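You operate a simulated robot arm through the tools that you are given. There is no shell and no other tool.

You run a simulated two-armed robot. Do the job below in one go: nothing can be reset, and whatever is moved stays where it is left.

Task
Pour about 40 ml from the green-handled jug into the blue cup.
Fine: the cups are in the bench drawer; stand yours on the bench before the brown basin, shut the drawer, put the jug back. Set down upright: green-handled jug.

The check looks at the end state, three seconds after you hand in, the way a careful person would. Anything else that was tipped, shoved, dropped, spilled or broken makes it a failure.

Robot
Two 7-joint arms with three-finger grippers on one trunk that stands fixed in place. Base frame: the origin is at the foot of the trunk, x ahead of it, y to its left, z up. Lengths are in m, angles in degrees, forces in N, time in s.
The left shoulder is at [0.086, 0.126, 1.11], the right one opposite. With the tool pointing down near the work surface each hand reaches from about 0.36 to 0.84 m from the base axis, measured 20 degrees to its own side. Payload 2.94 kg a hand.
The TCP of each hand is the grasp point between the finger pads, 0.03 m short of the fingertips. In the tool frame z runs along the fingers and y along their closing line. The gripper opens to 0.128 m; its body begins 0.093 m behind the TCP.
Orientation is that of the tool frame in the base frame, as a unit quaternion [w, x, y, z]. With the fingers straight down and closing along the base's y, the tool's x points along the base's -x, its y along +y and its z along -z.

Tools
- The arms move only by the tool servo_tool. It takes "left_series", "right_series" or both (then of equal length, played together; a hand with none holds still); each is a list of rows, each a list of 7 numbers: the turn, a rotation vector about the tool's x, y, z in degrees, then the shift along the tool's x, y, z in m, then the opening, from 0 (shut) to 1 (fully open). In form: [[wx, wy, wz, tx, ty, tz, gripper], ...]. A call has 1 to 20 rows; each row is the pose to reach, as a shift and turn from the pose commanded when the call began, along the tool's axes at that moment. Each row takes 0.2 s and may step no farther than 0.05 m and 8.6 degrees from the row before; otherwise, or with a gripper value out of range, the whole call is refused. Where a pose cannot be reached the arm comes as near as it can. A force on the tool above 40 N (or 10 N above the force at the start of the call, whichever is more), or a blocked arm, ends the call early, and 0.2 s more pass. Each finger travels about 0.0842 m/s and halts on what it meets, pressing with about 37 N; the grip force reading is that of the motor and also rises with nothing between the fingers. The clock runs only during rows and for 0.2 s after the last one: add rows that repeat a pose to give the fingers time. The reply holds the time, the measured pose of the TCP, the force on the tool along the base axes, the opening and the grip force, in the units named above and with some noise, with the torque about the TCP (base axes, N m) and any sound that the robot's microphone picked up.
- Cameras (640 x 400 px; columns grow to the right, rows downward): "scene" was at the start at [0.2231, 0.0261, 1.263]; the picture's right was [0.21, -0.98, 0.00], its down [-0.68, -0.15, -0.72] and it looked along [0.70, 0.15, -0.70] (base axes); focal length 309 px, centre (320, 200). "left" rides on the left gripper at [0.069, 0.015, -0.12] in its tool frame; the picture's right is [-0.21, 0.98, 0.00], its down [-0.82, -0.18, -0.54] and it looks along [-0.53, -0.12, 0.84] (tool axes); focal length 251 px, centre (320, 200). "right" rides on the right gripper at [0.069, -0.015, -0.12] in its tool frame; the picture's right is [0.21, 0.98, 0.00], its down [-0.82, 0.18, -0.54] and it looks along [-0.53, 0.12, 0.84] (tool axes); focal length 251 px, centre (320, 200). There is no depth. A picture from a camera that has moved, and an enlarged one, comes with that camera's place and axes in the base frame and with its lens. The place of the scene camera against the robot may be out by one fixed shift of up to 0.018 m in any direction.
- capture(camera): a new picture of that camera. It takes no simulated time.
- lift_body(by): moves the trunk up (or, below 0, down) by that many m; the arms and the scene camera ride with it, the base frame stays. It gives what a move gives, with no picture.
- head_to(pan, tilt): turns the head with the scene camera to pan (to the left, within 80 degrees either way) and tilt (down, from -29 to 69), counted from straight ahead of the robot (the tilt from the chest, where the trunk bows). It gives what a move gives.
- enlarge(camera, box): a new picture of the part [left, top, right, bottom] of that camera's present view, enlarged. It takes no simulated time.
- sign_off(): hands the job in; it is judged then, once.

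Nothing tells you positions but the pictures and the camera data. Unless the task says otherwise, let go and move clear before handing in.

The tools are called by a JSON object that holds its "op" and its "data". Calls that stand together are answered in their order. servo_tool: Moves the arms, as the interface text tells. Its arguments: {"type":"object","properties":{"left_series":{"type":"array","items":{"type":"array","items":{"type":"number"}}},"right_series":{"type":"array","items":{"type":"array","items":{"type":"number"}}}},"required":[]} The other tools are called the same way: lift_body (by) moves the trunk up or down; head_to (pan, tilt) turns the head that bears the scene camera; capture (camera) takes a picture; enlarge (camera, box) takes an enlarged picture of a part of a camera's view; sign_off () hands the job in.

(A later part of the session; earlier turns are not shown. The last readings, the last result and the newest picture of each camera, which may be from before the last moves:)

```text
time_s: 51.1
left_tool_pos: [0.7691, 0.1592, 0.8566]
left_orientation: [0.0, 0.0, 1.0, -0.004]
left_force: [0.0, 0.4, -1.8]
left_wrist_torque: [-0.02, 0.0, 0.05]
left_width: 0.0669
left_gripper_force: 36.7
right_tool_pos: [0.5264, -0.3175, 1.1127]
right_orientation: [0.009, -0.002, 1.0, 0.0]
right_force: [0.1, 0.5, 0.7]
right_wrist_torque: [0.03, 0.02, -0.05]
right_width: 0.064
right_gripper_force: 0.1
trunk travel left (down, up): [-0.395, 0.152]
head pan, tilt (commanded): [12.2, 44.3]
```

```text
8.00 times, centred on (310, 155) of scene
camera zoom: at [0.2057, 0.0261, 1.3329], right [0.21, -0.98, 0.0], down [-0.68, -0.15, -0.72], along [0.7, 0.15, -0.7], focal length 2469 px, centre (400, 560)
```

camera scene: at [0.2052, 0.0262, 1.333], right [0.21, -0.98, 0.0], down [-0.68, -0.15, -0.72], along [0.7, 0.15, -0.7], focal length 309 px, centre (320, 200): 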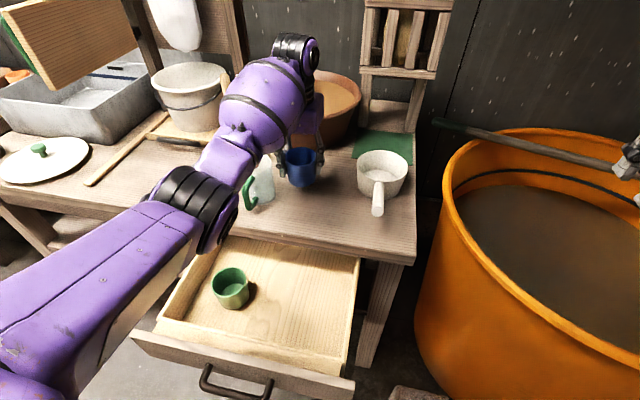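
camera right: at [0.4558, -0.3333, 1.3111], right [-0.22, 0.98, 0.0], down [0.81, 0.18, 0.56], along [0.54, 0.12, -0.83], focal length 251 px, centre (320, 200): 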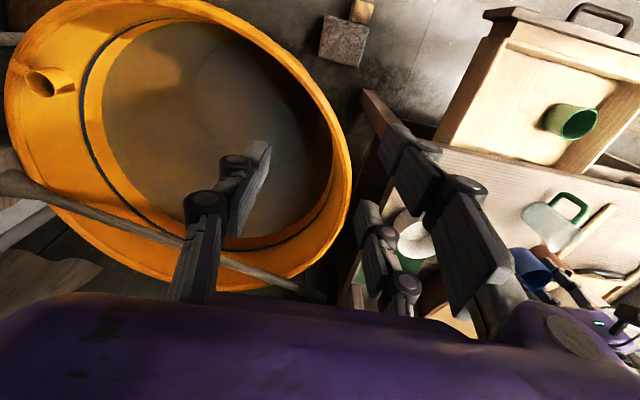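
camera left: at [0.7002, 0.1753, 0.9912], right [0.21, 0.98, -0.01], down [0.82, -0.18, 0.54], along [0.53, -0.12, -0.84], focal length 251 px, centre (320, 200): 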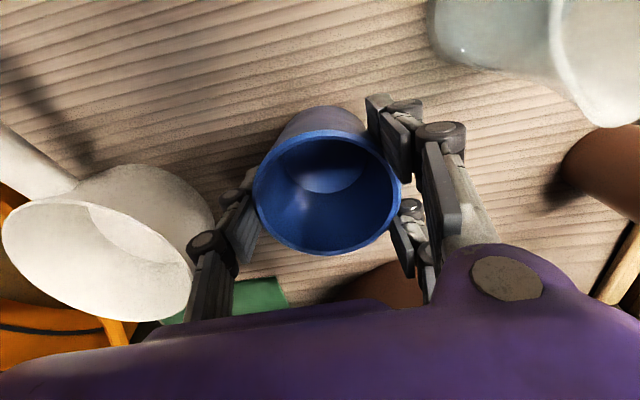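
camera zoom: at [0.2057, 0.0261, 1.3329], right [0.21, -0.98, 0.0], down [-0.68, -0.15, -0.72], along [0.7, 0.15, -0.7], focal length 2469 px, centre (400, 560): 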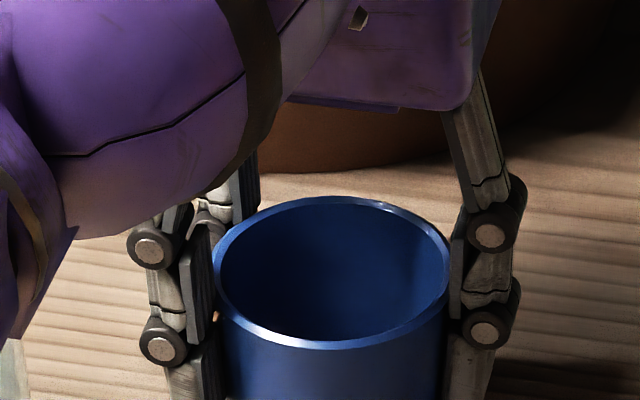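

No contact yet at z=0.857. Continuing down in small steps.

{"op": "servo_tool", "data": {"left_series": [[0, 0, 0, 0, 0, 0.002, 0.45], [0, 0, 0, 0, 0, 0.004, 0.45], [0, 0, 0, 0, 0, 0.005, 0.45], [0, 0, 0, 0, 0, 0.005, 0.45]]}}

{"op": "enlarge", "data": {"camera": "scene", "box": [270, 150, 350, 200]}}

```text
time_s: 52.1
left_tool_pos: [0.7694, 0.1587, 0.8538]
left_orientation: [0.002, -0.001, 1.0, -0.003]
left_force: [3.2, 0.4, 7.8]
left_wrist_torque: [0.16, 0.13, -0.05]
left_width: 0.0667
left_gripper_force: 37.2
right_tool_pos: [0.5259, -0.3169, 1.1136]
right_orientation: [0.009, -0.002, 1.0, 0.0]
right_force: [-0.4, 0.1, 0.0]
right_wrist_torque: [-0.02, 0.03, -0.04]
right_width: 0.0636
right_gripper_force: 0.0
trunk travel left (down, up): [-0.395, 0.152]
head pan, tilt (commanded): [12.2, 44.3]
```

```text
8.00 times, centred on (310, 175) of scene
camera zoom: at [0.2048, 0.026, 1.3331], right [0.21, -0.98, 0.0], down [-0.68, -0.15, -0.72], along [0.7, 0.15, -0.7], focal length 2469 px, centre (400, 400)
```

zoom: 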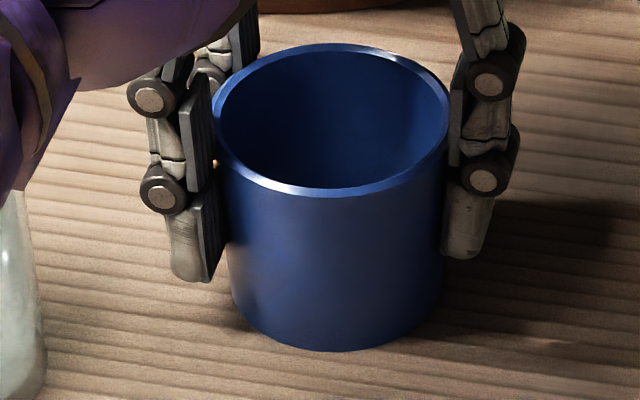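

The cup has touched down (force rose by about 10 N). I'll relax the push and open the fingers just enough to free it.

{"op": "servo_tool", "data": {"left_series": [[0, 0, 0, 0, 0, -0.001, 0.45], [0, 0, 0, 0, 0, -0.002, 0.5], [0, 0, 0, 0, 0, -0.002, 0.58], [0, 0, 0, 0, 0, -0.002, 0.64], [0, 0, 0, 0, 0, -0.002, 0.7], [0, 0, 0, 0, 0, -0.002, 0.7]]}}

{"op": "enlarge", "data": {"camera": "scene", "box": [250, 120, 370, 195]}}

{"op": "capture", "data": {"camera": "left"}}

```text
time_s: 53.5
left_tool_pos: [0.7697, 0.16, 0.8523]
left_orientation: [0.001, 0.0, 1.0, -0.003]
left_force: [-0.5, 0.1, -0.4]
left_wrist_torque: [0.0, -0.01, -0.01]
left_width: 0.0896
left_gripper_force: 0.1
right_tool_pos: [0.5273, -0.317, 1.1137]
right_orientation: [0.009, -0.001, 1.0, 0.0]
right_force: [-0.6, 0.4, 0.2]
right_wrist_torque: [-0.03, 0.0, -0.01]
right_width: 0.0641
right_gripper_force: 0.0
trunk travel left (down, up): [-0.395, 0.152]
head pan, tilt (commanded): [12.2, 44.3]
```

```text
5.33 times, centred on (310, 158) of scene
camera zoom: at [0.2055, 0.0261, 1.3329], right [0.21, -0.98, 0.0], down [-0.68, -0.15, -0.72], along [0.7, 0.15, -0.7], focal length 1646 px, centre (373, 427)
```

zoom: 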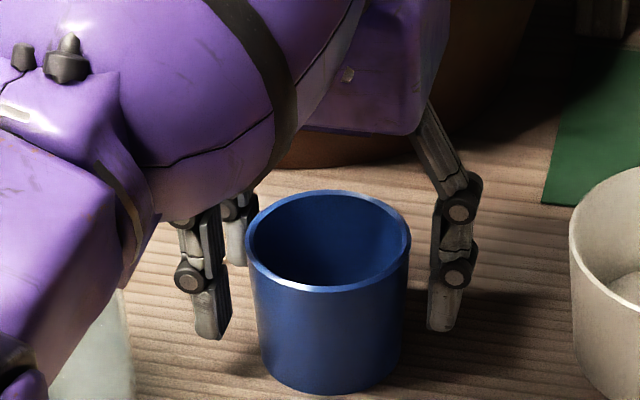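

```text
taken
camera left: at [0.6995, 0.1744, 0.9752], right [0.21, 0.98, -0.01], down [0.82, -0.18, 0.54], along [0.53, -0.12, -0.84], focal length 251 px, centre (320, 200)
```

left: 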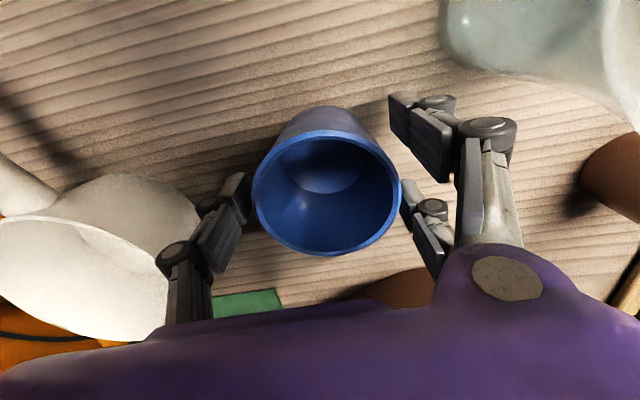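

The cup stands upright on the bench at about (0.770, 0.160) and is free of the fingers. I'll raise the hand straight up, then retreat toward the robot.

{"op": "servo_tool", "data": {"left_series": [[0, 0, 0, 0, 0, -0.015, 0.7], [0, 0, 0, 0, 0, -0.035, 0.7], [0, 0, 0, 0, 0, -0.06, 0.7], [0, 0, 0, 0, 0, -0.09, 0.7], [0, 0, 0, 0, 0, -0.12, 0.7]]}}

{"op": "capture", "data": {"camera": "left"}}

{"op": "capture", "data": {"camera": "scene"}}

```text
time_s: 54.7
left_tool_pos: [0.7714, 0.1621, 0.9758]
left_orientation: [0.0, -0.002, 1.0, -0.004]
left_force: [-0.3, 0.1, 0.2]
left_wrist_torque: [0.02, 0.0, -0.01]
left_width: 0.0896
left_gripper_force: 0.1
right_tool_pos: [0.5261, -0.3166, 1.1145]
right_orientation: [0.009, -0.001, 1.0, 0.0]
right_force: [-0.3, 0.3, -0.5]
right_wrist_torque: [0.0, -0.04, -0.01]
right_width: 0.0639
right_gripper_force: 0.0
trunk travel left (down, up): [-0.395, 0.152]
head pan, tilt (commanded): [12.2, 44.3]
```

```text
taken
camera left: at [0.7019, 0.1774, 1.0973], right [0.21, 0.98, -0.01], down [0.82, -0.18, 0.54], along [0.53, -0.12, -0.84], focal length 251 px, centre (320, 200)
```

left: 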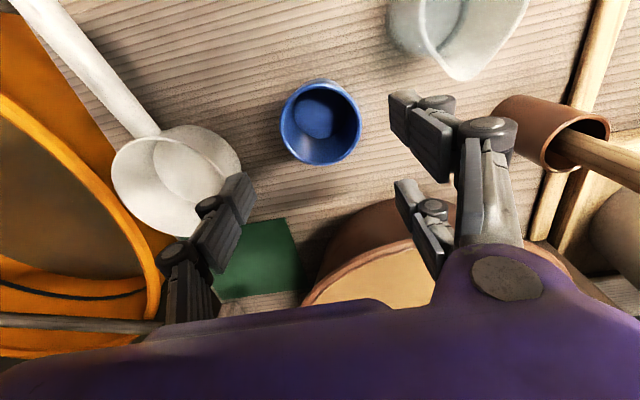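

```text
taken
camera scene: at [0.205, 0.026, 1.333], right [0.21, -0.98, 0.0], down [-0.68, -0.15, -0.72], along [0.7, 0.15, -0.7], focal length 309 px, centre (320, 200)
```

scene: 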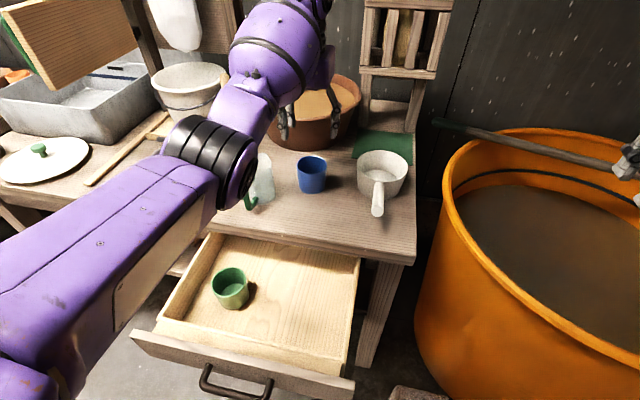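

The cup stays put, upright. I'll bring the left hand back up and out to the left, then restore the trunk height I used for the handle.

{"op": "servo_tool", "data": {"left_series": [[0, 0, 0, 0.01, 0, -0.03, 0.5], [0, 0, 0, 0.035, 0.01, -0.06, 0.5], [0, 0, 0, 0.07, 0.025, -0.07, 0.3], [0, 0, 0, 0.105, 0.05, -0.08, 0.3], [0, 0, 0, 0.14, 0.075, -0.09, 0.3], [0, 0, 0, 0.175, 0.1, -0.1, 0.3], [0, 0, 0, 0.21, 0.13, -0.1, 0.3], [0, 0, 0, 0.245, 0.16, -0.1, 0.3], [0, 0, 0, 0.275, 0.19, -0.1, 0.3], [0, 0, 0, 0.305, 0.22, -0.1, 0.3], [0, 0, 0, 0.33, 0.24, -0.1, 0.3]]}}

{"op": "lift_body", "data": {"by": 0.08}}

{"op": "capture", "data": {"camera": "scene"}}

```text
time_s: 57.1
left_tool_pos: [0.443, 0.4018, 1.0699]
left_orientation: [0.001, 0.0, 1.0, -0.006]
left_force: [0.4, 1.0, -0.7]
left_wrist_torque: [-0.14, 0.01, 0.01]
left_width: 0.0384
left_gripper_force: 0.1
right_tool_pos: [0.5282, -0.314, 1.1135]
right_orientation: [0.008, -0.002, 1.0, -0.002]
right_force: [0.0, 1.3, -0.6]
right_wrist_torque: [-0.1, 0.07, -0.01]
right_width: 0.064
right_gripper_force: 0.0
trunk travel left (down, up): [-0.395, 0.152]
head pan, tilt (commanded): [12.2, 44.3]
```

```text
time_s: 58.2
left_tool_pos: [0.4386, 0.4006, 1.1505]
left_orientation: [-0.001, -0.001, 1.0, -0.003]
left_force: [0.9, -1.0, 0.3]
left_wrist_torque: [0.0, -0.02, 0.0]
left_width: 0.0385
left_gripper_force: 0.0
right_tool_pos: [0.5258, -0.3177, 1.1921]
right_orientation: [0.008, -0.001, 1.0, 0.0]
right_force: [0.4, 0.0, 0.3]
right_wrist_torque: [0.03, 0.02, 0.01]
right_width: 0.0641
right_gripper_force: 0.0
trunk travel left (down, up): [-0.475, 0.072]
head pan, tilt (commanded): [12.2, 44.3]
```

```text
taken
camera scene: at [0.1698, 0.026, 1.4234], right [0.21, -0.98, 0.0], down [-0.68, -0.15, -0.72], along [0.7, 0.15, -0.7], focal length 309 px, centre (320, 200)
```

scene: 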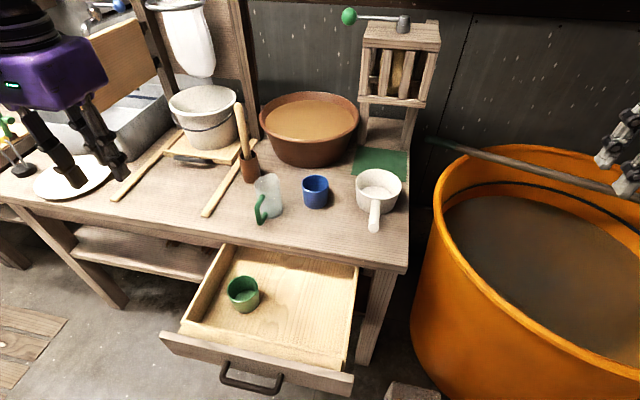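

The view is clear: the cup stands before the basin beside the jug, and the drawer is still open with the green cup inside. I'll swing the left hand to the same forward-pointing pose I pulled with, above the drawer, to push it shut by its bar.

{"op": "servo_tool", "data": {"left_series": [[-1.69, -4.62, 6.31, -0.003, -0.01, 0.013, 0.3], [-3.39, -9.24, 12.61, -0.005, -0.02, 0.026, 0.3], [-5.08, -13.86, 18.92, -0.008, -0.029, 0.039, 0.3], [-6.77, -18.48, 25.23, -0.01, -0.039, 0.052, 0.3], [-8.47, -23.1, 31.53, -0.013, -0.048, 0.065, 0.3], [-10.16, -27.72, 37.84, -0.015, -0.056, 0.078, 0.3], [-11.85, -32.34, 44.15, -0.018, -0.065, 0.091, 0.3], [-13.55, -36.96, 50.45, -0.02, -0.075, 0.104, 0.3], [-15.24, -41.58, 56.76, -0.023, -0.085, 0.117, 0.3], [-16.93, -46.2, 63.07, -0.025, -0.094, 0.13, 0.3], [-18.63, -50.82, 69.37, -0.028, -0.103, 0.143, 0.3], [-20.32, -55.44, 75.68, -0.03, -0.112, 0.156, 0.3], [-22.01, -60.06, 81.99, -0.033, -0.12, 0.168, 0.3], [-23.71, -64.68, 88.29, -0.035, -0.128, 0.18, 0.3], [-25.4, -69.3, 94.6, -0.038, -0.135, 0.19, 0.3]]}}

{"op": "capture", "data": {"camera": "scene"}}

```text
time_s: 61.4
left_tool_pos: [0.4788, 0.2659, 0.9611]
left_orientation: [0.503, 0.681, 0.5, 0.182]
left_force: [1.1, -0.4, 0.3]
left_wrist_torque: [-0.01, 0.0, -0.02]
left_width: 0.0382
left_gripper_force: 0.0
right_tool_pos: [0.5262, -0.3168, 1.1929]
right_orientation: [0.009, -0.002, 1.0, 0.001]
right_force: [-0.4, 0.0, 0.2]
right_wrist_torque: [0.03, 0.03, -0.03]
right_width: 0.064
right_gripper_force: 0.0
trunk travel left (down, up): [-0.475, 0.072]
head pan, tilt (commanded): [12.2, 44.3]
```

```text
taken
camera scene: at [0.1697, 0.0263, 1.4236], right [0.21, -0.98, 0.0], down [-0.68, -0.15, -0.72], along [0.7, 0.15, -0.7], focal length 309 px, centre (320, 200)
```

scene: 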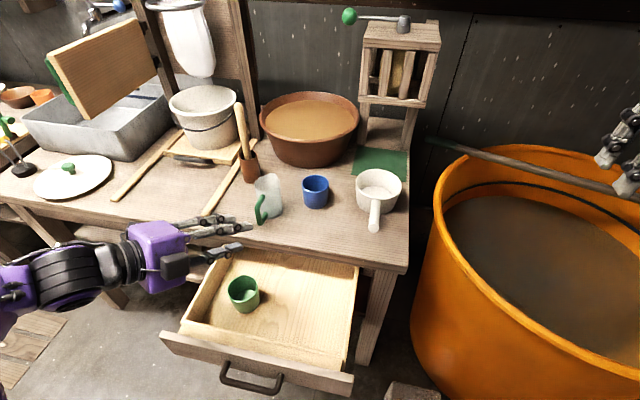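

That pose holds at (0.479, 0.266, 0.961). Now I'll back the hand over and in front of the open drawer front, at a height above it.

{"op": "servo_tool", "data": {"left_series": [[-1.4, 2.3, 0, -0.012, -0.0263, -0.0192, 0.3], [-2.9, 4.6, 0.1, -0.024, -0.0526, -0.0384, 0.3], [-4.3, 6.9, 0.2, -0.036, -0.0789, -0.0576, 0.3], [-5.7, 9.1, 0.2, -0.048, -0.1053, -0.0767, 0.3], [-7.1, 11.4, 0.3, -0.06, -0.1316, -0.0959, 0.3], [-8.6, 13.7, 0.3, -0.072, -0.1579, -0.1151, 0.3], [-10, 16, 0.4, -0.0839, -0.1842, -0.1343, 0.3], [-10, 16, 0.4, -0.0839, -0.1842, -0.1343, 0.3]]}}

{"op": "capture", "data": {"camera": "scene"}}

{"op": "capture", "data": {"camera": "left"}}

```text
time_s: 63.2
left_tool_pos: [0.2476, 0.2602, 0.8825]
left_orientation: [0.484, 0.605, 0.546, 0.319]
left_force: [0.1, 0.3, 0.1]
left_wrist_torque: [0.01, -0.01, -0.01]
left_width: 0.0383
left_gripper_force: 0.1
right_tool_pos: [0.5261, -0.316, 1.1939]
right_orientation: [0.009, -0.002, 1.0, 0.0]
right_force: [-0.5, 0.0, 0.3]
right_wrist_torque: [-0.01, 0.02, -0.01]
right_width: 0.0641
right_gripper_force: 0.1
trunk travel left (down, up): [-0.475, 0.072]
head pan, tilt (commanded): [12.2, 44.3]
```

```text
taken
camera scene: at [0.17, 0.0267, 1.4236], right [0.21, -0.98, 0.0], down [-0.68, -0.15, -0.72], along [0.7, 0.15, -0.7], focal length 309 px, centre (320, 200)
```

scene: 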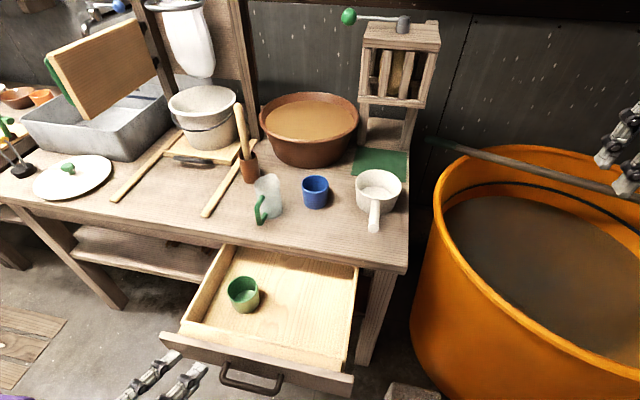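

```text
taken
camera left: at [0.1569, 0.3557, 0.9285], right [0.3, -0.14, 0.94], down [-0.72, -0.68, 0.13], along [0.62, -0.72, -0.31], focal length 251 px, centre (320, 200)
```

left: 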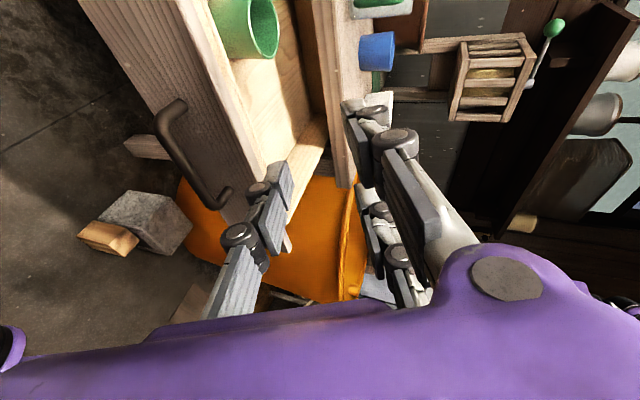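

The hand is in front of and above the drawer front in the pulling orientation. Lowering it to face the bar.

{"op": "servo_tool", "data": {"left_series": [[0, 0, 0, -0.0043, -0.0295, 0.0104, 0.3], [0, 0, 0, -0.0086, -0.0589, 0.0207, 0.3], [0, 0, 0, -0.0129, -0.0884, 0.0311, 0.3], [0, 0, 0, -0.0172, -0.1178, 0.0414, 0.3], [0, 0, 0, -0.0215, -0.1473, 0.0518, 0.3], [0, 0, 0, -0.0215, -0.1473, 0.0518, 0.3]]}}

{"op": "capture", "data": {"camera": "left"}}

{"op": "capture", "data": {"camera": "scene"}}

```text
time_s: 64.6
left_tool_pos: [0.2378, 0.2166, 0.7316]
left_orientation: [0.484, 0.605, 0.546, 0.319]
left_force: [-0.3, -0.6, 0.2]
left_wrist_torque: [0.02, 0.02, -0.02]
left_width: 0.0384
left_gripper_force: 0.1
right_tool_pos: [0.5257, -0.3158, 1.1938]
right_orientation: [0.008, -0.002, 1.0, 0.0]
right_force: [-0.3, 0.7, -0.2]
right_wrist_torque: [-0.01, 0.01, 0.01]
right_width: 0.0639
right_gripper_force: 0.0
trunk travel left (down, up): [-0.475, 0.072]
head pan, tilt (commanded): [12.2, 44.3]
```

```text
taken
camera left: at [0.1472, 0.3119, 0.7778], right [0.3, -0.14, 0.94], down [-0.72, -0.68, 0.12], along [0.62, -0.72, -0.31], focal length 251 px, centre (320, 200)
```

left: 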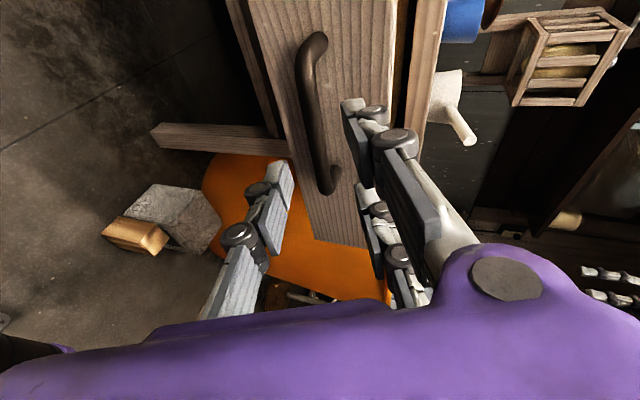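

```text
taken
camera scene: at [0.1691, 0.0262, 1.4237], right [0.21, -0.98, 0.0], down [-0.68, -0.15, -0.72], along [0.7, 0.15, -0.7], focal length 309 px, centre (320, 200)
```

scene: 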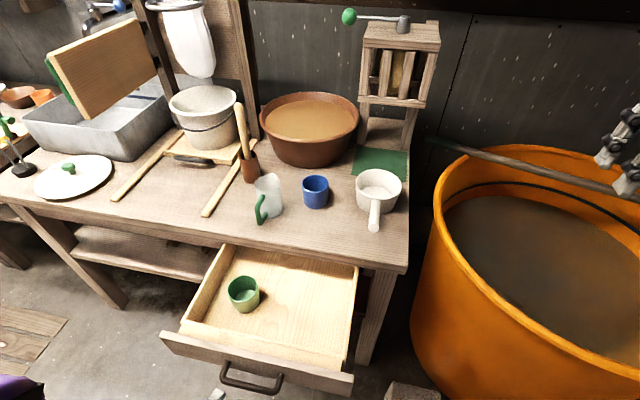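

The bar lines up between the fingers as before. Advancing 6 cm along the hand axis and closing on it.

{"op": "servo_tool", "data": {"left_series": [[0, 0, 0, 0, 0, 0.02, 0.3], [0, 0, 0, 0, 0, 0.04, 0.3], [0, 0, 0, 0, 0, 0.058, 0.3], [0, 0, 0, 0, 0, 0.058, 0.2], [0, 0, 0, 0, 0, 0.058, 0.1], [0, 0, 0, 0, 0, 0.058, 0], [0, 0, 0, 0, 0, 0.058, 0]]}}

{"op": "capture", "data": {"camera": "left"}}

```text
time_s: 66.2
left_tool_pos: [0.2893, 0.2023, 0.7122]
left_orientation: [0.483, 0.605, 0.546, 0.319]
left_force: [2.6, -3.8, -9.8]
left_wrist_torque: [1.92, 0.13, -0.85]
left_width: 0.0152
left_gripper_force: 40.9
right_tool_pos: [0.526, -0.3182, 1.192]
right_orientation: [0.009, -0.003, 1.0, 0.0]
right_force: [-0.3, 0.6, 0.1]
right_wrist_torque: [-0.02, -0.01, 0.02]
right_width: 0.0642
right_gripper_force: 0.0
trunk travel left (down, up): [-0.475, 0.072]
head pan, tilt (commanded): [12.2, 44.3]
```

```text
taken
camera left: at [0.2003, 0.2976, 0.758], right [0.3, -0.15, 0.94], down [-0.72, -0.68, 0.12], along [0.62, -0.72, -0.31], focal length 251 px, centre (320, 200)
```

left: 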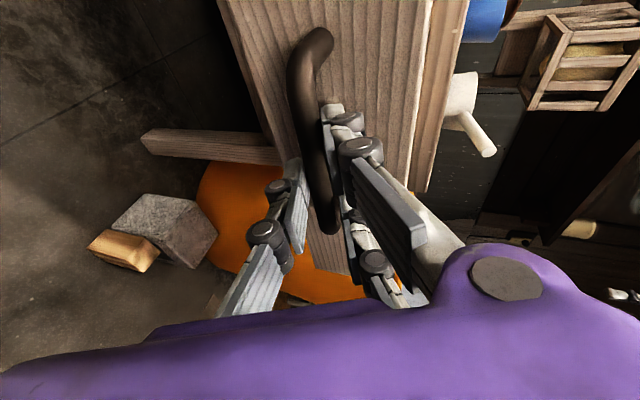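

Gripped. Pushing the drawer shut gently, in stages.

{"op": "servo_tool", "data": {"left_series": [[0, 0, 0, 0.0024, 0.0032, 0.011, 0], [0, 0, 0, 0.0048, 0.007, 0.022, 0], [0, 0, 0, 0.0072, 0.0112, 0.033, 0], [0, 0, 0, 0.0096, 0.0154, 0.044, 0], [0, 0, 0, 0.012, 0.0196, 0.055, 0], [0, 0, 0, 0.0143, 0.0239, 0.0659, 0], [0, 0, 0, 0.0167, 0.0281, 0.0769, 0], [0, 0, 0, 0.0191, 0.0323, 0.0879, 0], [0, 0, 0, 0.0215, 0.0365, 0.0989, 0], [0, 0, 0, 0.0239, 0.0407, 0.1099, 0]]}}

{"op": "capture", "data": {"camera": "scene"}}

```text
time_s: 68.4
left_tool_pos: [0.4136, 0.2019, 0.7126]
left_orientation: [0.485, 0.604, 0.544, 0.321]
left_force: [0.2, 10.8, 8.4]
left_wrist_torque: [1.97, -0.11, -0.9]
left_width: 0.0155
left_gripper_force: 41.8
right_tool_pos: [0.5245, -0.316, 1.1938]
right_orientation: [0.009, -0.002, 1.0, 0.0]
right_force: [0.4, -0.2, 0.0]
right_wrist_torque: [0.01, 0.01, -0.01]
right_width: 0.064
right_gripper_force: 0.1
trunk travel left (down, up): [-0.475, 0.072]
head pan, tilt (commanded): [12.2, 44.3]
```

```text
taken
camera scene: at [0.1688, 0.0267, 1.4238], right [0.21, -0.98, 0.0], down [-0.68, -0.15, -0.72], along [0.7, 0.15, -0.7], focal length 309 px, centre (320, 200)
```

scene: 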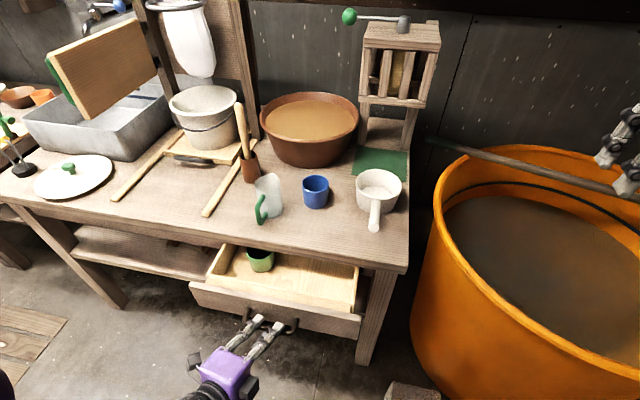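

Halfway shut, with the green cup riding along upright. Continuing.

{"op": "servo_tool", "data": {"left_series": [[0, 0, 0, 0.0033, 0.0046, 0.0107, 0], [0, 0, 0, 0.0058, 0.0089, 0.0216, 0], [0, 0, 0, 0.0083, 0.0132, 0.0325, 0], [0, 0, 0, 0.0108, 0.0175, 0.0434, 0], [0, 0, 0, 0.0133, 0.0218, 0.0544, 0], [0, 0, 0, 0.0158, 0.026, 0.0653, 0], [0, 0, 0, 0.0183, 0.0303, 0.0762, 0], [0, 0, 0, 0.0208, 0.0346, 0.0872, 0], [0, 0, 0, 0.0233, 0.0389, 0.0982, 0], [0, 0, 0, 0.0257, 0.0431, 0.1091, 0]]}}

{"op": "capture", "data": {"camera": "scene"}}

```text
time_s: 70.6
left_tool_pos: [0.532, 0.2019, 0.7112]
left_orientation: [0.484, 0.605, 0.546, 0.319]
left_force: [-0.2, -3.2, 4.6]
left_wrist_torque: [1.93, 0.0, -0.78]
left_width: 0.0155
left_gripper_force: 41.4
right_tool_pos: [0.5257, -0.3172, 1.1929]
right_orientation: [0.009, -0.002, 1.0, 0.001]
right_force: [-0.2, 0.1, -0.3]
right_wrist_torque: [-0.01, 0.01, 0.05]
right_width: 0.0639
right_gripper_force: 0.1
trunk travel left (down, up): [-0.475, 0.072]
head pan, tilt (commanded): [12.2, 44.3]
```

```text
taken
camera scene: at [0.1693, 0.0254, 1.4236], right [0.21, -0.98, 0.0], down [-0.68, -0.15, -0.72], along [0.7, 0.15, -0.7], focal length 309 px, centre (320, 200)
```

scene: 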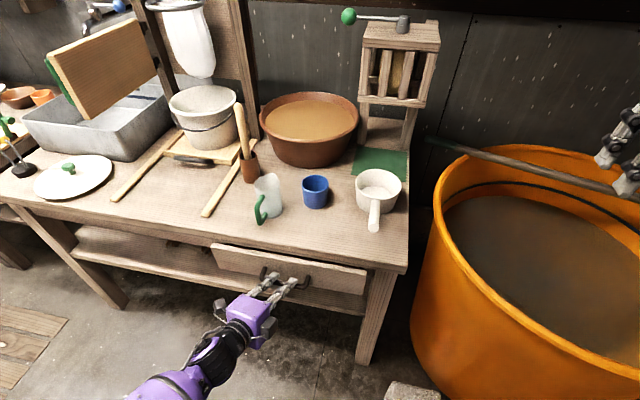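

About 4 cm remain. Pushing the rest slowly until it meets the closed stop.

{"op": "servo_tool", "data": {"left_series": [[0, 0, 0, 0.0024, 0.0042, 0.011, 0], [0, 0, 0, 0.0048, 0.0084, 0.022, 0], [0, 0, 0, 0.0068, 0.0119, 0.0311, 0], [0, 0, 0, 0.0076, 0.0133, 0.0348, 0], [0, 0, 0, 0.0082, 0.0144, 0.0376, 0], [0, 0, 0, 0.0088, 0.0154, 0.0403, 0], [0, 0, 0, 0.0092, 0.0161, 0.0421, 0]]}}

{"op": "enlarge", "data": {"camera": "scene", "box": [180, 200, 420, 350]}}

```text
time_s: 72.2
left_tool_pos: [0.5769, 0.2058, 0.7096]
left_orientation: [0.483, 0.606, 0.546, 0.319]
left_force: [-30.6, -8.4, 5.2]
left_wrist_torque: [2.04, 0.13, -0.66]
left_width: 0.0159
left_gripper_force: 41.8
right_tool_pos: [0.5223, -0.3179, 1.195]
right_orientation: [0.01, -0.001, 1.0, 0.001]
right_force: [-0.3, -0.5, 0.1]
right_wrist_torque: [-0.02, -0.04, 0.0]
right_width: 0.064
right_gripper_force: 0.1
trunk travel left (down, up): [-0.475, 0.072]
head pan, tilt (commanded): [12.2, 44.3]
```

```text
2.67 times, centred on (300, 275) of scene
camera zoom: at [0.1658, 0.0248, 1.4239], right [0.21, -0.98, 0.0], down [-0.68, -0.15, -0.72], along [0.7, 0.15, -0.7], focal length 823 px, centre (373, 0)
```

zoom: 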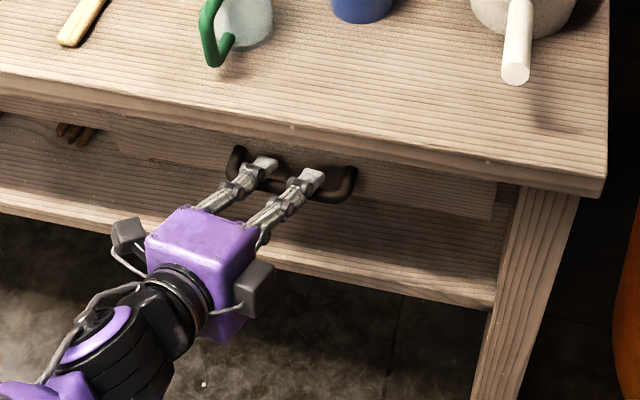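

The drawer is against its closed stop. I'll open the fingers in place and withdraw along the hand axis.

{"op": "servo_tool", "data": {"left_series": [[0, 0, 0, -0.0004, -0.0007, -0.0018, 0.05], [0, 0, 0, -0.0004, -0.0007, -0.0018, 0.2], [0, 0, 0, -0.0004, -0.0007, -0.0018, 0.3], [0, 0, 0, 0, 0, -0.015, 0.3], [0, 0, 0, 0, 0, -0.035, 0.3], [0, 0, 0, 0, 0, -0.06, 0.3], [0, 0, 0, 0, 0, -0.085, 0.3]]}}

{"op": "enlarge", "data": {"camera": "scene", "box": [180, 200, 420, 350]}}

{"op": "capture", "data": {"camera": "left"}}

```text
time_s: 73.8
left_tool_pos: [0.5018, 0.2245, 0.7397]
left_orientation: [0.485, 0.603, 0.546, 0.32]
left_force: [-0.1, -1.0, 0.2]
left_wrist_torque: [-0.01, 0.04, 0.03]
left_width: 0.0382
left_gripper_force: 0.0
right_tool_pos: [0.5246, -0.3164, 1.1938]
right_orientation: [0.009, -0.002, 1.0, 0.0]
right_force: [1.5, 0.3, 0.2]
right_wrist_torque: [-0.02, 0.01, -0.01]
right_width: 0.0641
right_gripper_force: 0.1
trunk travel left (down, up): [-0.475, 0.072]
head pan, tilt (commanded): [12.2, 44.3]
```

```text
2.67 times, centred on (300, 275) of scene
camera zoom: at [0.1684, 0.0262, 1.4238], right [0.21, -0.98, 0.0], down [-0.68, -0.15, -0.72], along [0.7, 0.15, -0.7], focal length 823 px, centre (373, 0)
```

zoom: 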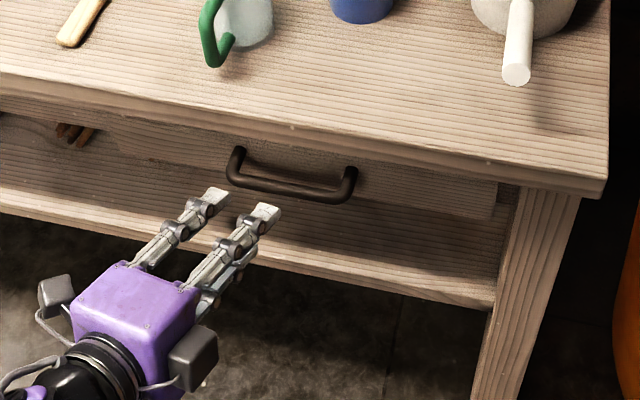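

```text
taken
camera left: at [0.4096, 0.3199, 0.7857], right [0.3, -0.14, 0.94], down [-0.72, -0.68, 0.12], along [0.62, -0.72, -0.31], focal length 251 px, centre (320, 200)
```

left: 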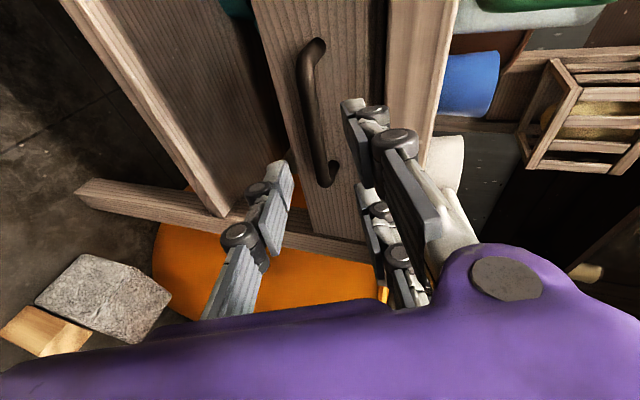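

The drawer is fully shut and the handle is back at its starting place. Next I'll raise the hand in front of the bench and turn it to point forward at the jug with the fingers closing along y.

{"op": "servo_tool", "data": {"left_series": [[0, 0, 0, -0.0012, 0.0401, -0.0195, 0.3], [0, 0, 0, -0.0024, 0.0802, -0.039, 0.3], [0, 0, 0, -0.0035, 0.1204, -0.0586, 0.3], [0, 0, 0, -0.0047, 0.1605, -0.0781, 0.3], [0, 0, 0, -0.0059, 0.2006, -0.0976, 0.3], [-0.96, 0.96, -7.8, -0.0036, 0.206, -0.0944, 0.35], [-1.93, 1.93, -15.6, -0.0013, 0.2113, -0.0912, 0.4], [-2.89, 2.89, -23.4, 0.001, 0.2167, -0.088, 0.45], [-3.85, 3.85, -31.2, 0.0033, 0.222, -0.0848, 0.5], [-4.82, 4.82, -39, 0.0056, 0.2274, -0.0816, 0.55], [-5.78, 5.78, -46.7, 0.0079, 0.2328, -0.0783, 0.6], [-6.75, 6.75, -54.5, 0.0102, 0.2381, -0.0751, 0.65], [-7.7, 7.7, -62.3, 0.0125, 0.2435, -0.0719, 0.7], [-8.67, 8.67, -70.1, 0.0148, 0.2489, -0.0687, 0.75], [-9.64, 9.64, -77.9, 0.0171, 0.2542, -0.0655, 0.75], [-10.6, 10.6, -85.7, 0.0194, 0.2596, -0.0623, 0.75]]}}

{"op": "capture", "data": {"camera": "scene"}}

{"op": "capture", "data": {"camera": "left"}}

```text
time_s: 77.2
left_tool_pos: [0.5389, 0.2735, 0.9995]
left_orientation: [0.573, 0.0, 0.82, -0.001]
left_force: [0.2, 0.4, -0.6]
left_wrist_torque: [-0.03, 0.01, 0.04]
left_width: 0.0959
left_gripper_force: 0.1
right_tool_pos: [0.5262, -0.3178, 1.1929]
right_orientation: [0.009, -0.002, 1.0, 0.001]
right_force: [-0.3, -0.6, 0.5]
right_wrist_torque: [0.04, 0.01, 0.04]
right_width: 0.064
right_gripper_force: 0.2
trunk travel left (down, up): [-0.475, 0.072]
head pan, tilt (commanded): [12.2, 44.3]
```

```text
taken
camera scene: at [0.1695, 0.0258, 1.4236], right [0.21, -0.98, 0.0], down [-0.68, -0.15, -0.72], along [0.7, 0.15, -0.7], focal length 309 px, centre (320, 200)
```

scene: 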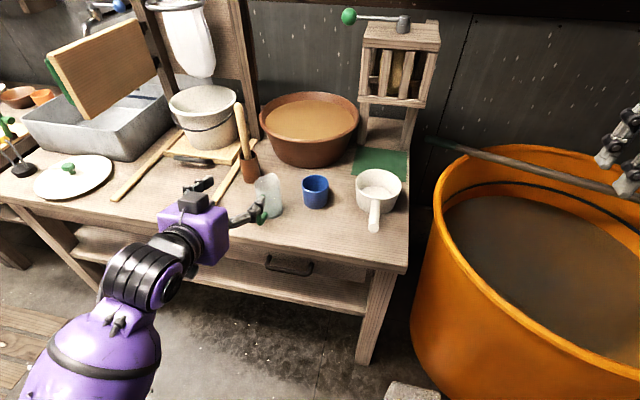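

```text
taken
camera left: at [0.4017, 0.2882, 0.9782], right [0.08, 0.98, 0.2], down [-0.23, -0.18, 0.96], along [0.97, -0.12, 0.21], focal length 251 px, centre (320, 200)
```

left: 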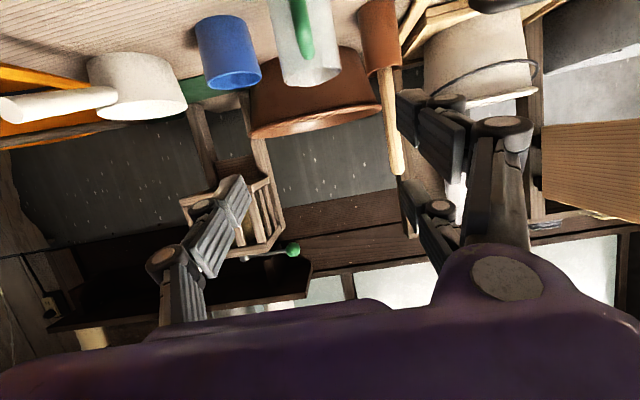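

The hand now points forward, 20° below horizontal, at (0.539, 0.274, 1.000). I'll look closely at the jug, its contents and the cup before approaching.

{"op": "enlarge", "data": {"camera": "scene", "box": [235, 160, 347, 230]}}

{"op": "enlarge", "data": {"camera": "left", "box": [180, 0, 404, 140]}}

```text
5.71 times, centred on (291, 195) of scene
camera zoom: at [0.1695, 0.0258, 1.4236], right [0.21, -0.98, 0.0], down [-0.68, -0.15, -0.72], along [0.7, 0.15, -0.7], focal length 1764 px, centre (486, 229)
```

zoom: 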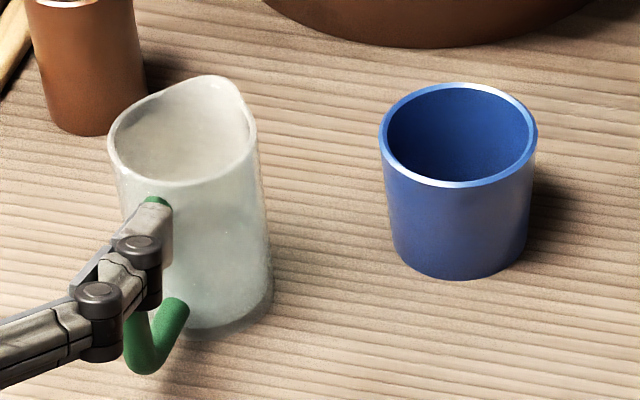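

```text
2.86 times, centred on (292, 70) of left
camera zoom: at [0.4017, 0.2882, 0.9782], right [0.08, 0.98, 0.2], down [-0.23, -0.18, 0.96], along [0.97, -0.12, 0.21], focal length 718 px, centre (400, 571)
```

zoom: 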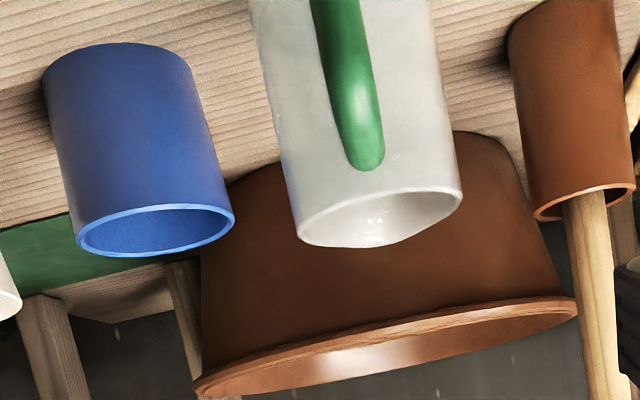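

The jug rim stands near z≈0.90 with its centre near (0.712, 0.274), and the handle points at the hand. I'll enlarge the jug's mouth further to judge how full it is.

{"op": "enlarge", "data": {"camera": "scene", "box": [248, 168, 288, 193]}}

{"op": "enlarge", "data": {"camera": "left", "box": [270, 50, 350, 100]}}

{"op": "enlarge", "data": {"camera": "right", "box": [400, 150, 640, 300]}}

```text
16.00 times, centred on (268, 180) of scene
camera zoom: at [0.1695, 0.0258, 1.4236], right [0.21, -0.98, 0.0], down [-0.68, -0.15, -0.72], along [0.7, 0.15, -0.7], focal length 4938 px, centre (1152, 512)
```

zoom: 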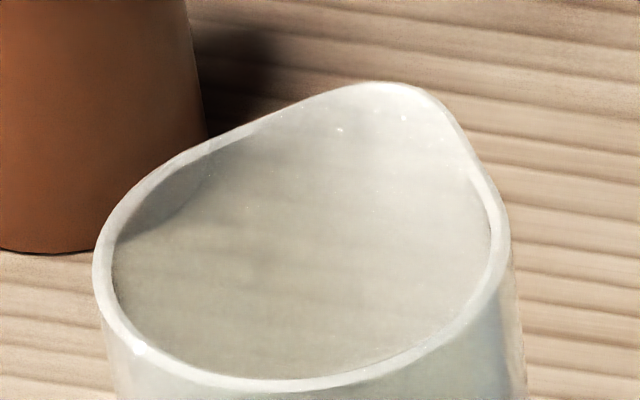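

```text
8.00 times, centred on (310, 75) of left
camera zoom: at [0.4017, 0.2882, 0.9782], right [0.08, 0.98, 0.2], down [-0.23, -0.18, 0.96], along [0.97, -0.12, 0.21], focal length 2012 px, centre (400, 1200)
```

zoom: 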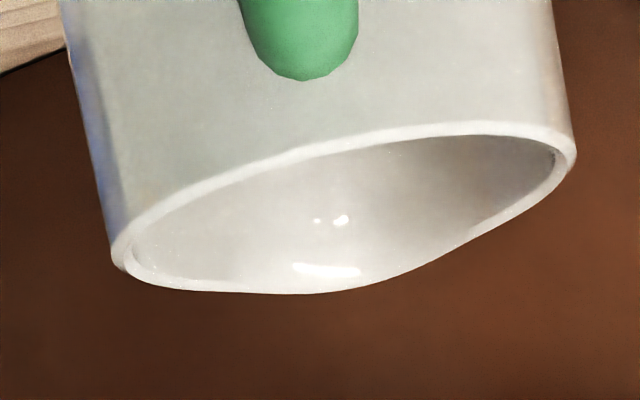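

```text
2.67 times, centred on (520, 225) of right
camera zoom: at [0.4558, -0.3321, 1.3113], right [-0.22, 0.98, 0.0], down [0.81, 0.18, 0.55], along [0.54, 0.12, -0.83], focal length 670 px, centre (-213, 133)
```

zoom: 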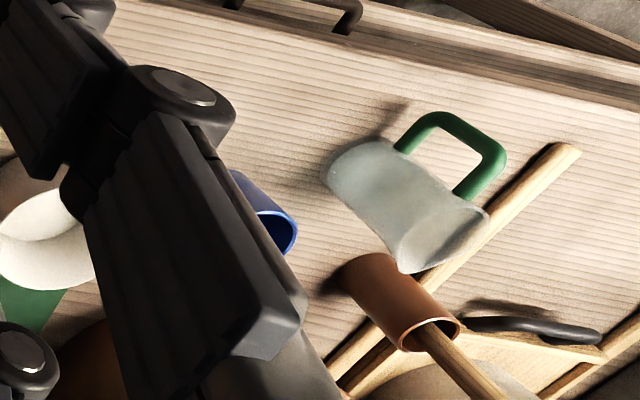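

There's pale, clear liquid in the jug, and it looks well over half full. I'll line the hand up behind the handle, about 12 cm short of the grasp, and check the alignment.

{"op": "servo_tool", "data": {"left_series": [[0, 0, 0, 0.015, 0, 0.01, 0.75], [0, 0, 0, 0.03, 0, 0.025, 0.75], [0, 0, 0, 0.05, 0, 0.045, 0.75], [0, 0, 0, 0.0686, 0, 0.065, 0.75], [0, 0, 0, 0.0686, 0, 0.085, 0.75], [0, 0, 0, 0.0686, 0, 0.085, 0.75]]}}

{"op": "capture", "data": {"camera": "left"}}

{"op": "capture", "data": {"camera": "scene"}}

```text
time_s: 78.6
left_tool_pos: [0.5961, 0.275, 0.9041]
left_orientation: [0.573, 0.001, 0.82, 0.0]
left_force: [0.2, 0.0, 1.0]
left_wrist_torque: [-0.01, -0.02, 0.0]
left_width: 0.0958
left_gripper_force: 0.0
right_tool_pos: [0.526, -0.3174, 1.1937]
right_orientation: [0.008, -0.002, 1.0, 0.0]
right_force: [0.2, 0.0, 0.3]
right_wrist_torque: [-0.02, -0.04, -0.01]
right_width: 0.0638
right_gripper_force: 0.0
trunk travel left (down, up): [-0.475, 0.072]
head pan, tilt (commanded): [12.2, 44.3]
```

```text
taken
camera left: at [0.46, 0.2883, 0.8827], right [0.08, 0.98, 0.2], down [-0.23, -0.18, 0.96], along [0.97, -0.12, 0.21], focal length 251 px, centre (320, 200)
```

left: 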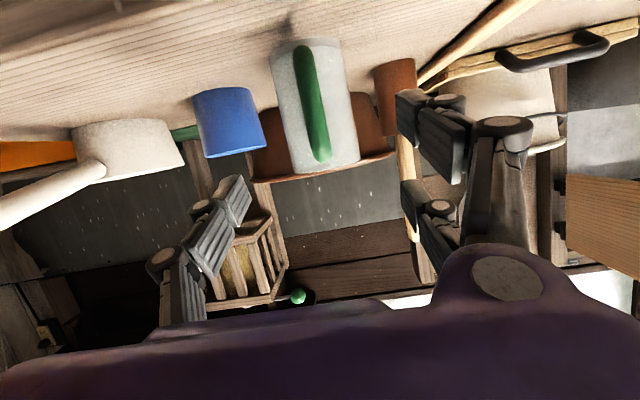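

```text
taken
camera scene: at [0.1687, 0.0261, 1.4237], right [0.21, -0.98, 0.0], down [-0.68, -0.15, -0.72], along [0.7, 0.15, -0.7], focal length 309 px, centre (320, 200)
```

scene: 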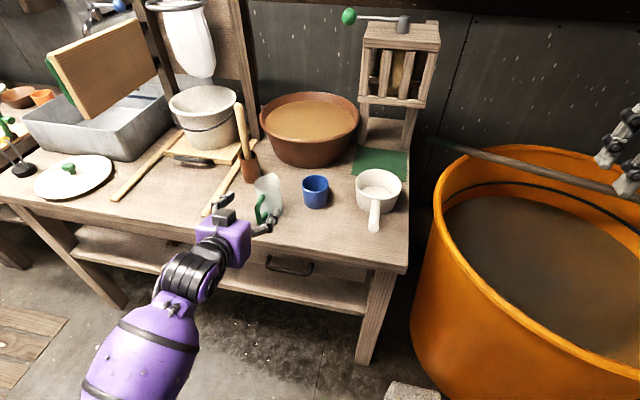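

The handle and jug lie on the hand's centreline (jug centre y≈0.276). Advancing so the fingers straddle the body, leaving the last 2 cm for a final check.

{"op": "servo_tool", "data": {"left_series": [[0, 0, 0, 0, 0.001, 0.02, 0.75], [0, 0, 0, 0, 0.001, 0.04, 0.75], [0, 0, 0, 0, 0.001, 0.06, 0.75], [0, 0, 0, 0, 0.001, 0.08, 0.75], [0, 0, 0, 0, 0.001, 0.095, 0.75], [0, 0, 0, 0, 0.001, 0.095, 0.75]]}}

{"op": "capture", "data": {"camera": "left"}}

{"op": "enlarge", "data": {"camera": "scene", "box": [200, 150, 360, 250]}}

{"op": "enlarge", "data": {"camera": "right", "box": [400, 150, 640, 300]}}

```text
time_s: 80.0
left_tool_pos: [0.685, 0.2752, 0.8744]
left_orientation: [0.572, 0.001, 0.82, 0.0]
left_force: [0.0, 0.2, -0.5]
left_wrist_torque: [0.0, 0.0, 0.01]
left_width: 0.096
left_gripper_force: 0.1
right_tool_pos: [0.5251, -0.3169, 1.1928]
right_orientation: [0.009, -0.001, 1.0, 0.0]
right_force: [-0.6, -0.1, -0.9]
right_wrist_torque: [0.0, -0.01, -0.06]
right_width: 0.0639
right_gripper_force: 0.1
trunk travel left (down, up): [-0.475, 0.072]
head pan, tilt (commanded): [12.2, 44.3]
```

```text
taken
camera left: at [0.548, 0.2898, 0.8523], right [0.08, 0.98, 0.2], down [-0.23, -0.18, 0.96], along [0.97, -0.12, 0.21], focal length 251 px, centre (320, 200)
```

left: 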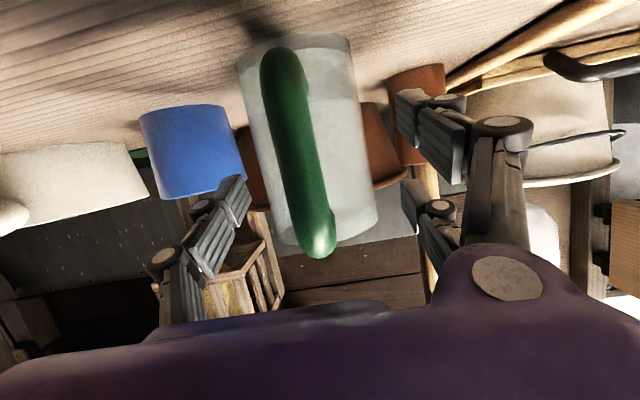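

```text
4.00 times, centred on (280, 200) of scene
camera zoom: at [0.169, 0.0261, 1.4237], right [0.21, -0.98, 0.0], down [-0.68, -0.15, -0.72], along [0.7, 0.15, -0.7], focal length 1235 px, centre (480, 200)
```

zoom: 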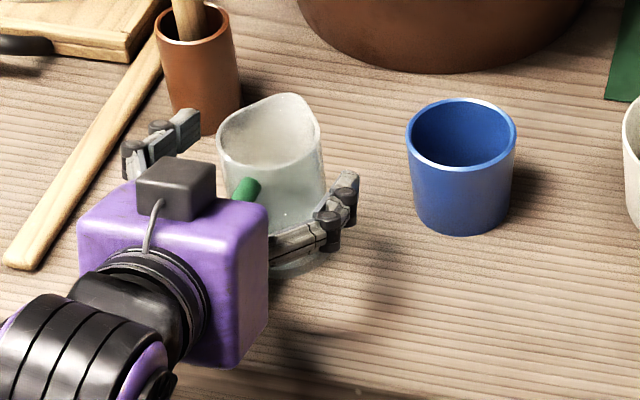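

```text
2.67 times, centred on (520, 225) of right
camera zoom: at [0.4554, -0.3318, 1.3115], right [-0.22, 0.98, 0.0], down [0.81, 0.18, 0.56], along [0.54, 0.12, -0.83], focal length 670 px, centre (-213, 133)
```

zoom: 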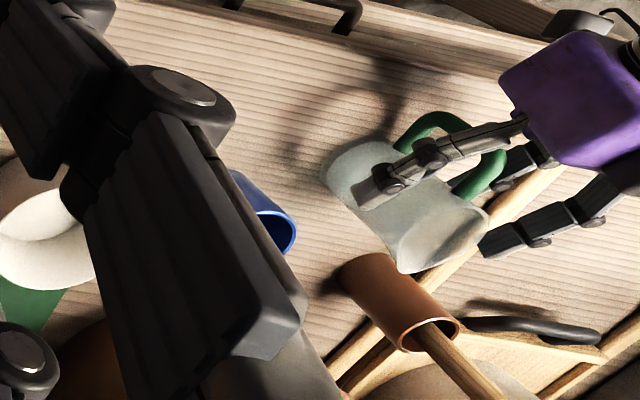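

The fingers straddle the jug, and I can see what looks like a liquid line through its wall. I'll zoom in on it.

{"op": "enlarge", "data": {"camera": "left", "box": [220, 20, 412, 140]}}

{"op": "enlarge", "data": {"camera": "left", "box": [220, 140, 412, 260]}}

```text
3.33 times, centred on (316, 80) of left
camera zoom: at [0.548, 0.2898, 0.8523], right [0.08, 0.98, 0.2], down [-0.23, -0.18, 0.96], along [0.97, -0.12, 0.21], focal length 838 px, centre (333, 600)
```

zoom: 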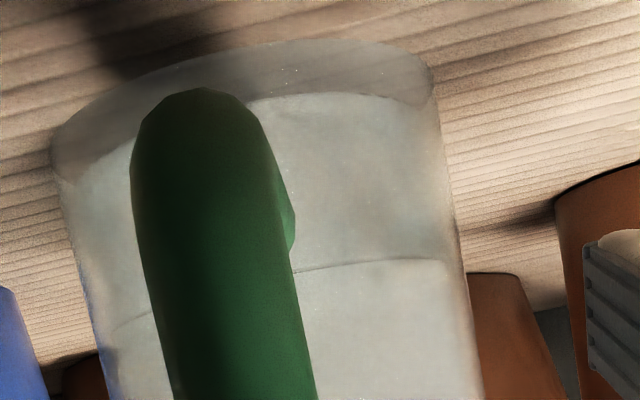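

```text
3.33 times, centred on (316, 200) of left
camera zoom: at [0.548, 0.2898, 0.8523], right [0.08, 0.98, 0.2], down [-0.23, -0.18, 0.96], along [0.97, -0.12, 0.21], focal length 838 px, centre (333, 200)
```

zoom: 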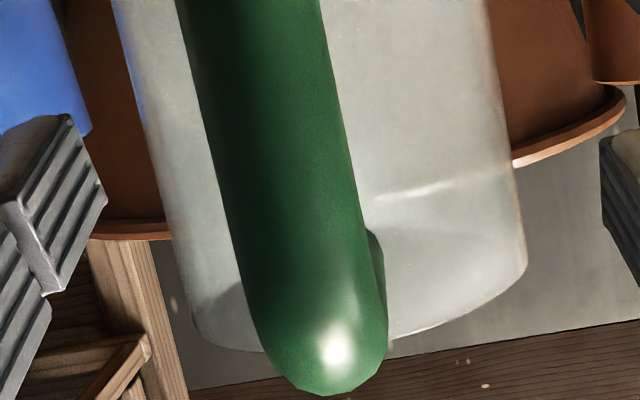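

{"op": "enlarge", "data": {"camera": "right", "box": [515, 190, 595, 260]}}

{"op": "enlarge", "data": {"camera": "scene", "box": [248, 168, 296, 220]}}

```text
5.71 times, centred on (555, 225) of right
camera zoom: at [0.4554, -0.3318, 1.3115], right [-0.22, 0.98, 0.0], down [0.81, 0.18, 0.56], along [0.54, 0.12, -0.83], focal length 1437 px, centre (-1023, 57)
```

zoom: 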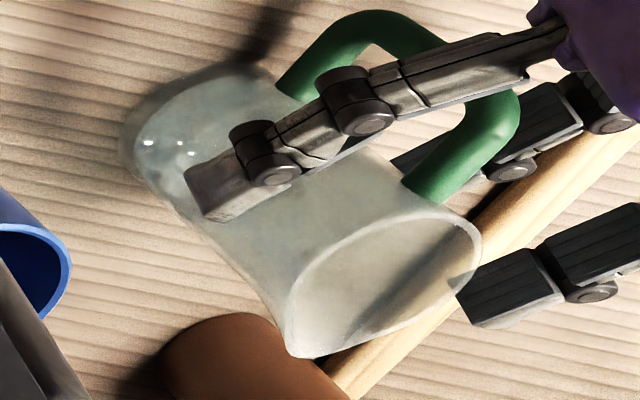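

```text
7.69 times, centred on (272, 194) of scene
camera zoom: at [0.169, 0.0261, 1.4237], right [0.21, -0.98, 0.0], down [-0.68, -0.15, -0.72], along [0.7, 0.15, -0.7], focal length 2374 px, centre (689, 246)
```

zoom: 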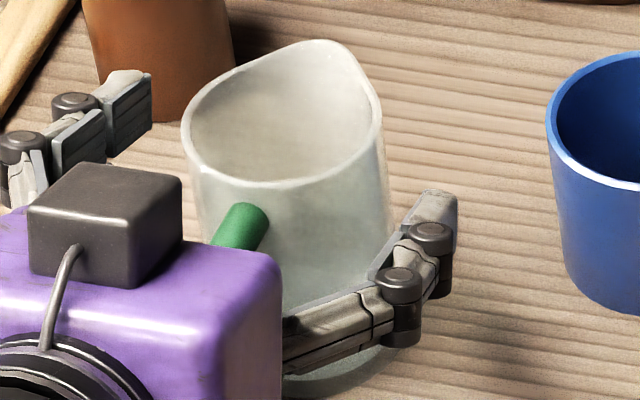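

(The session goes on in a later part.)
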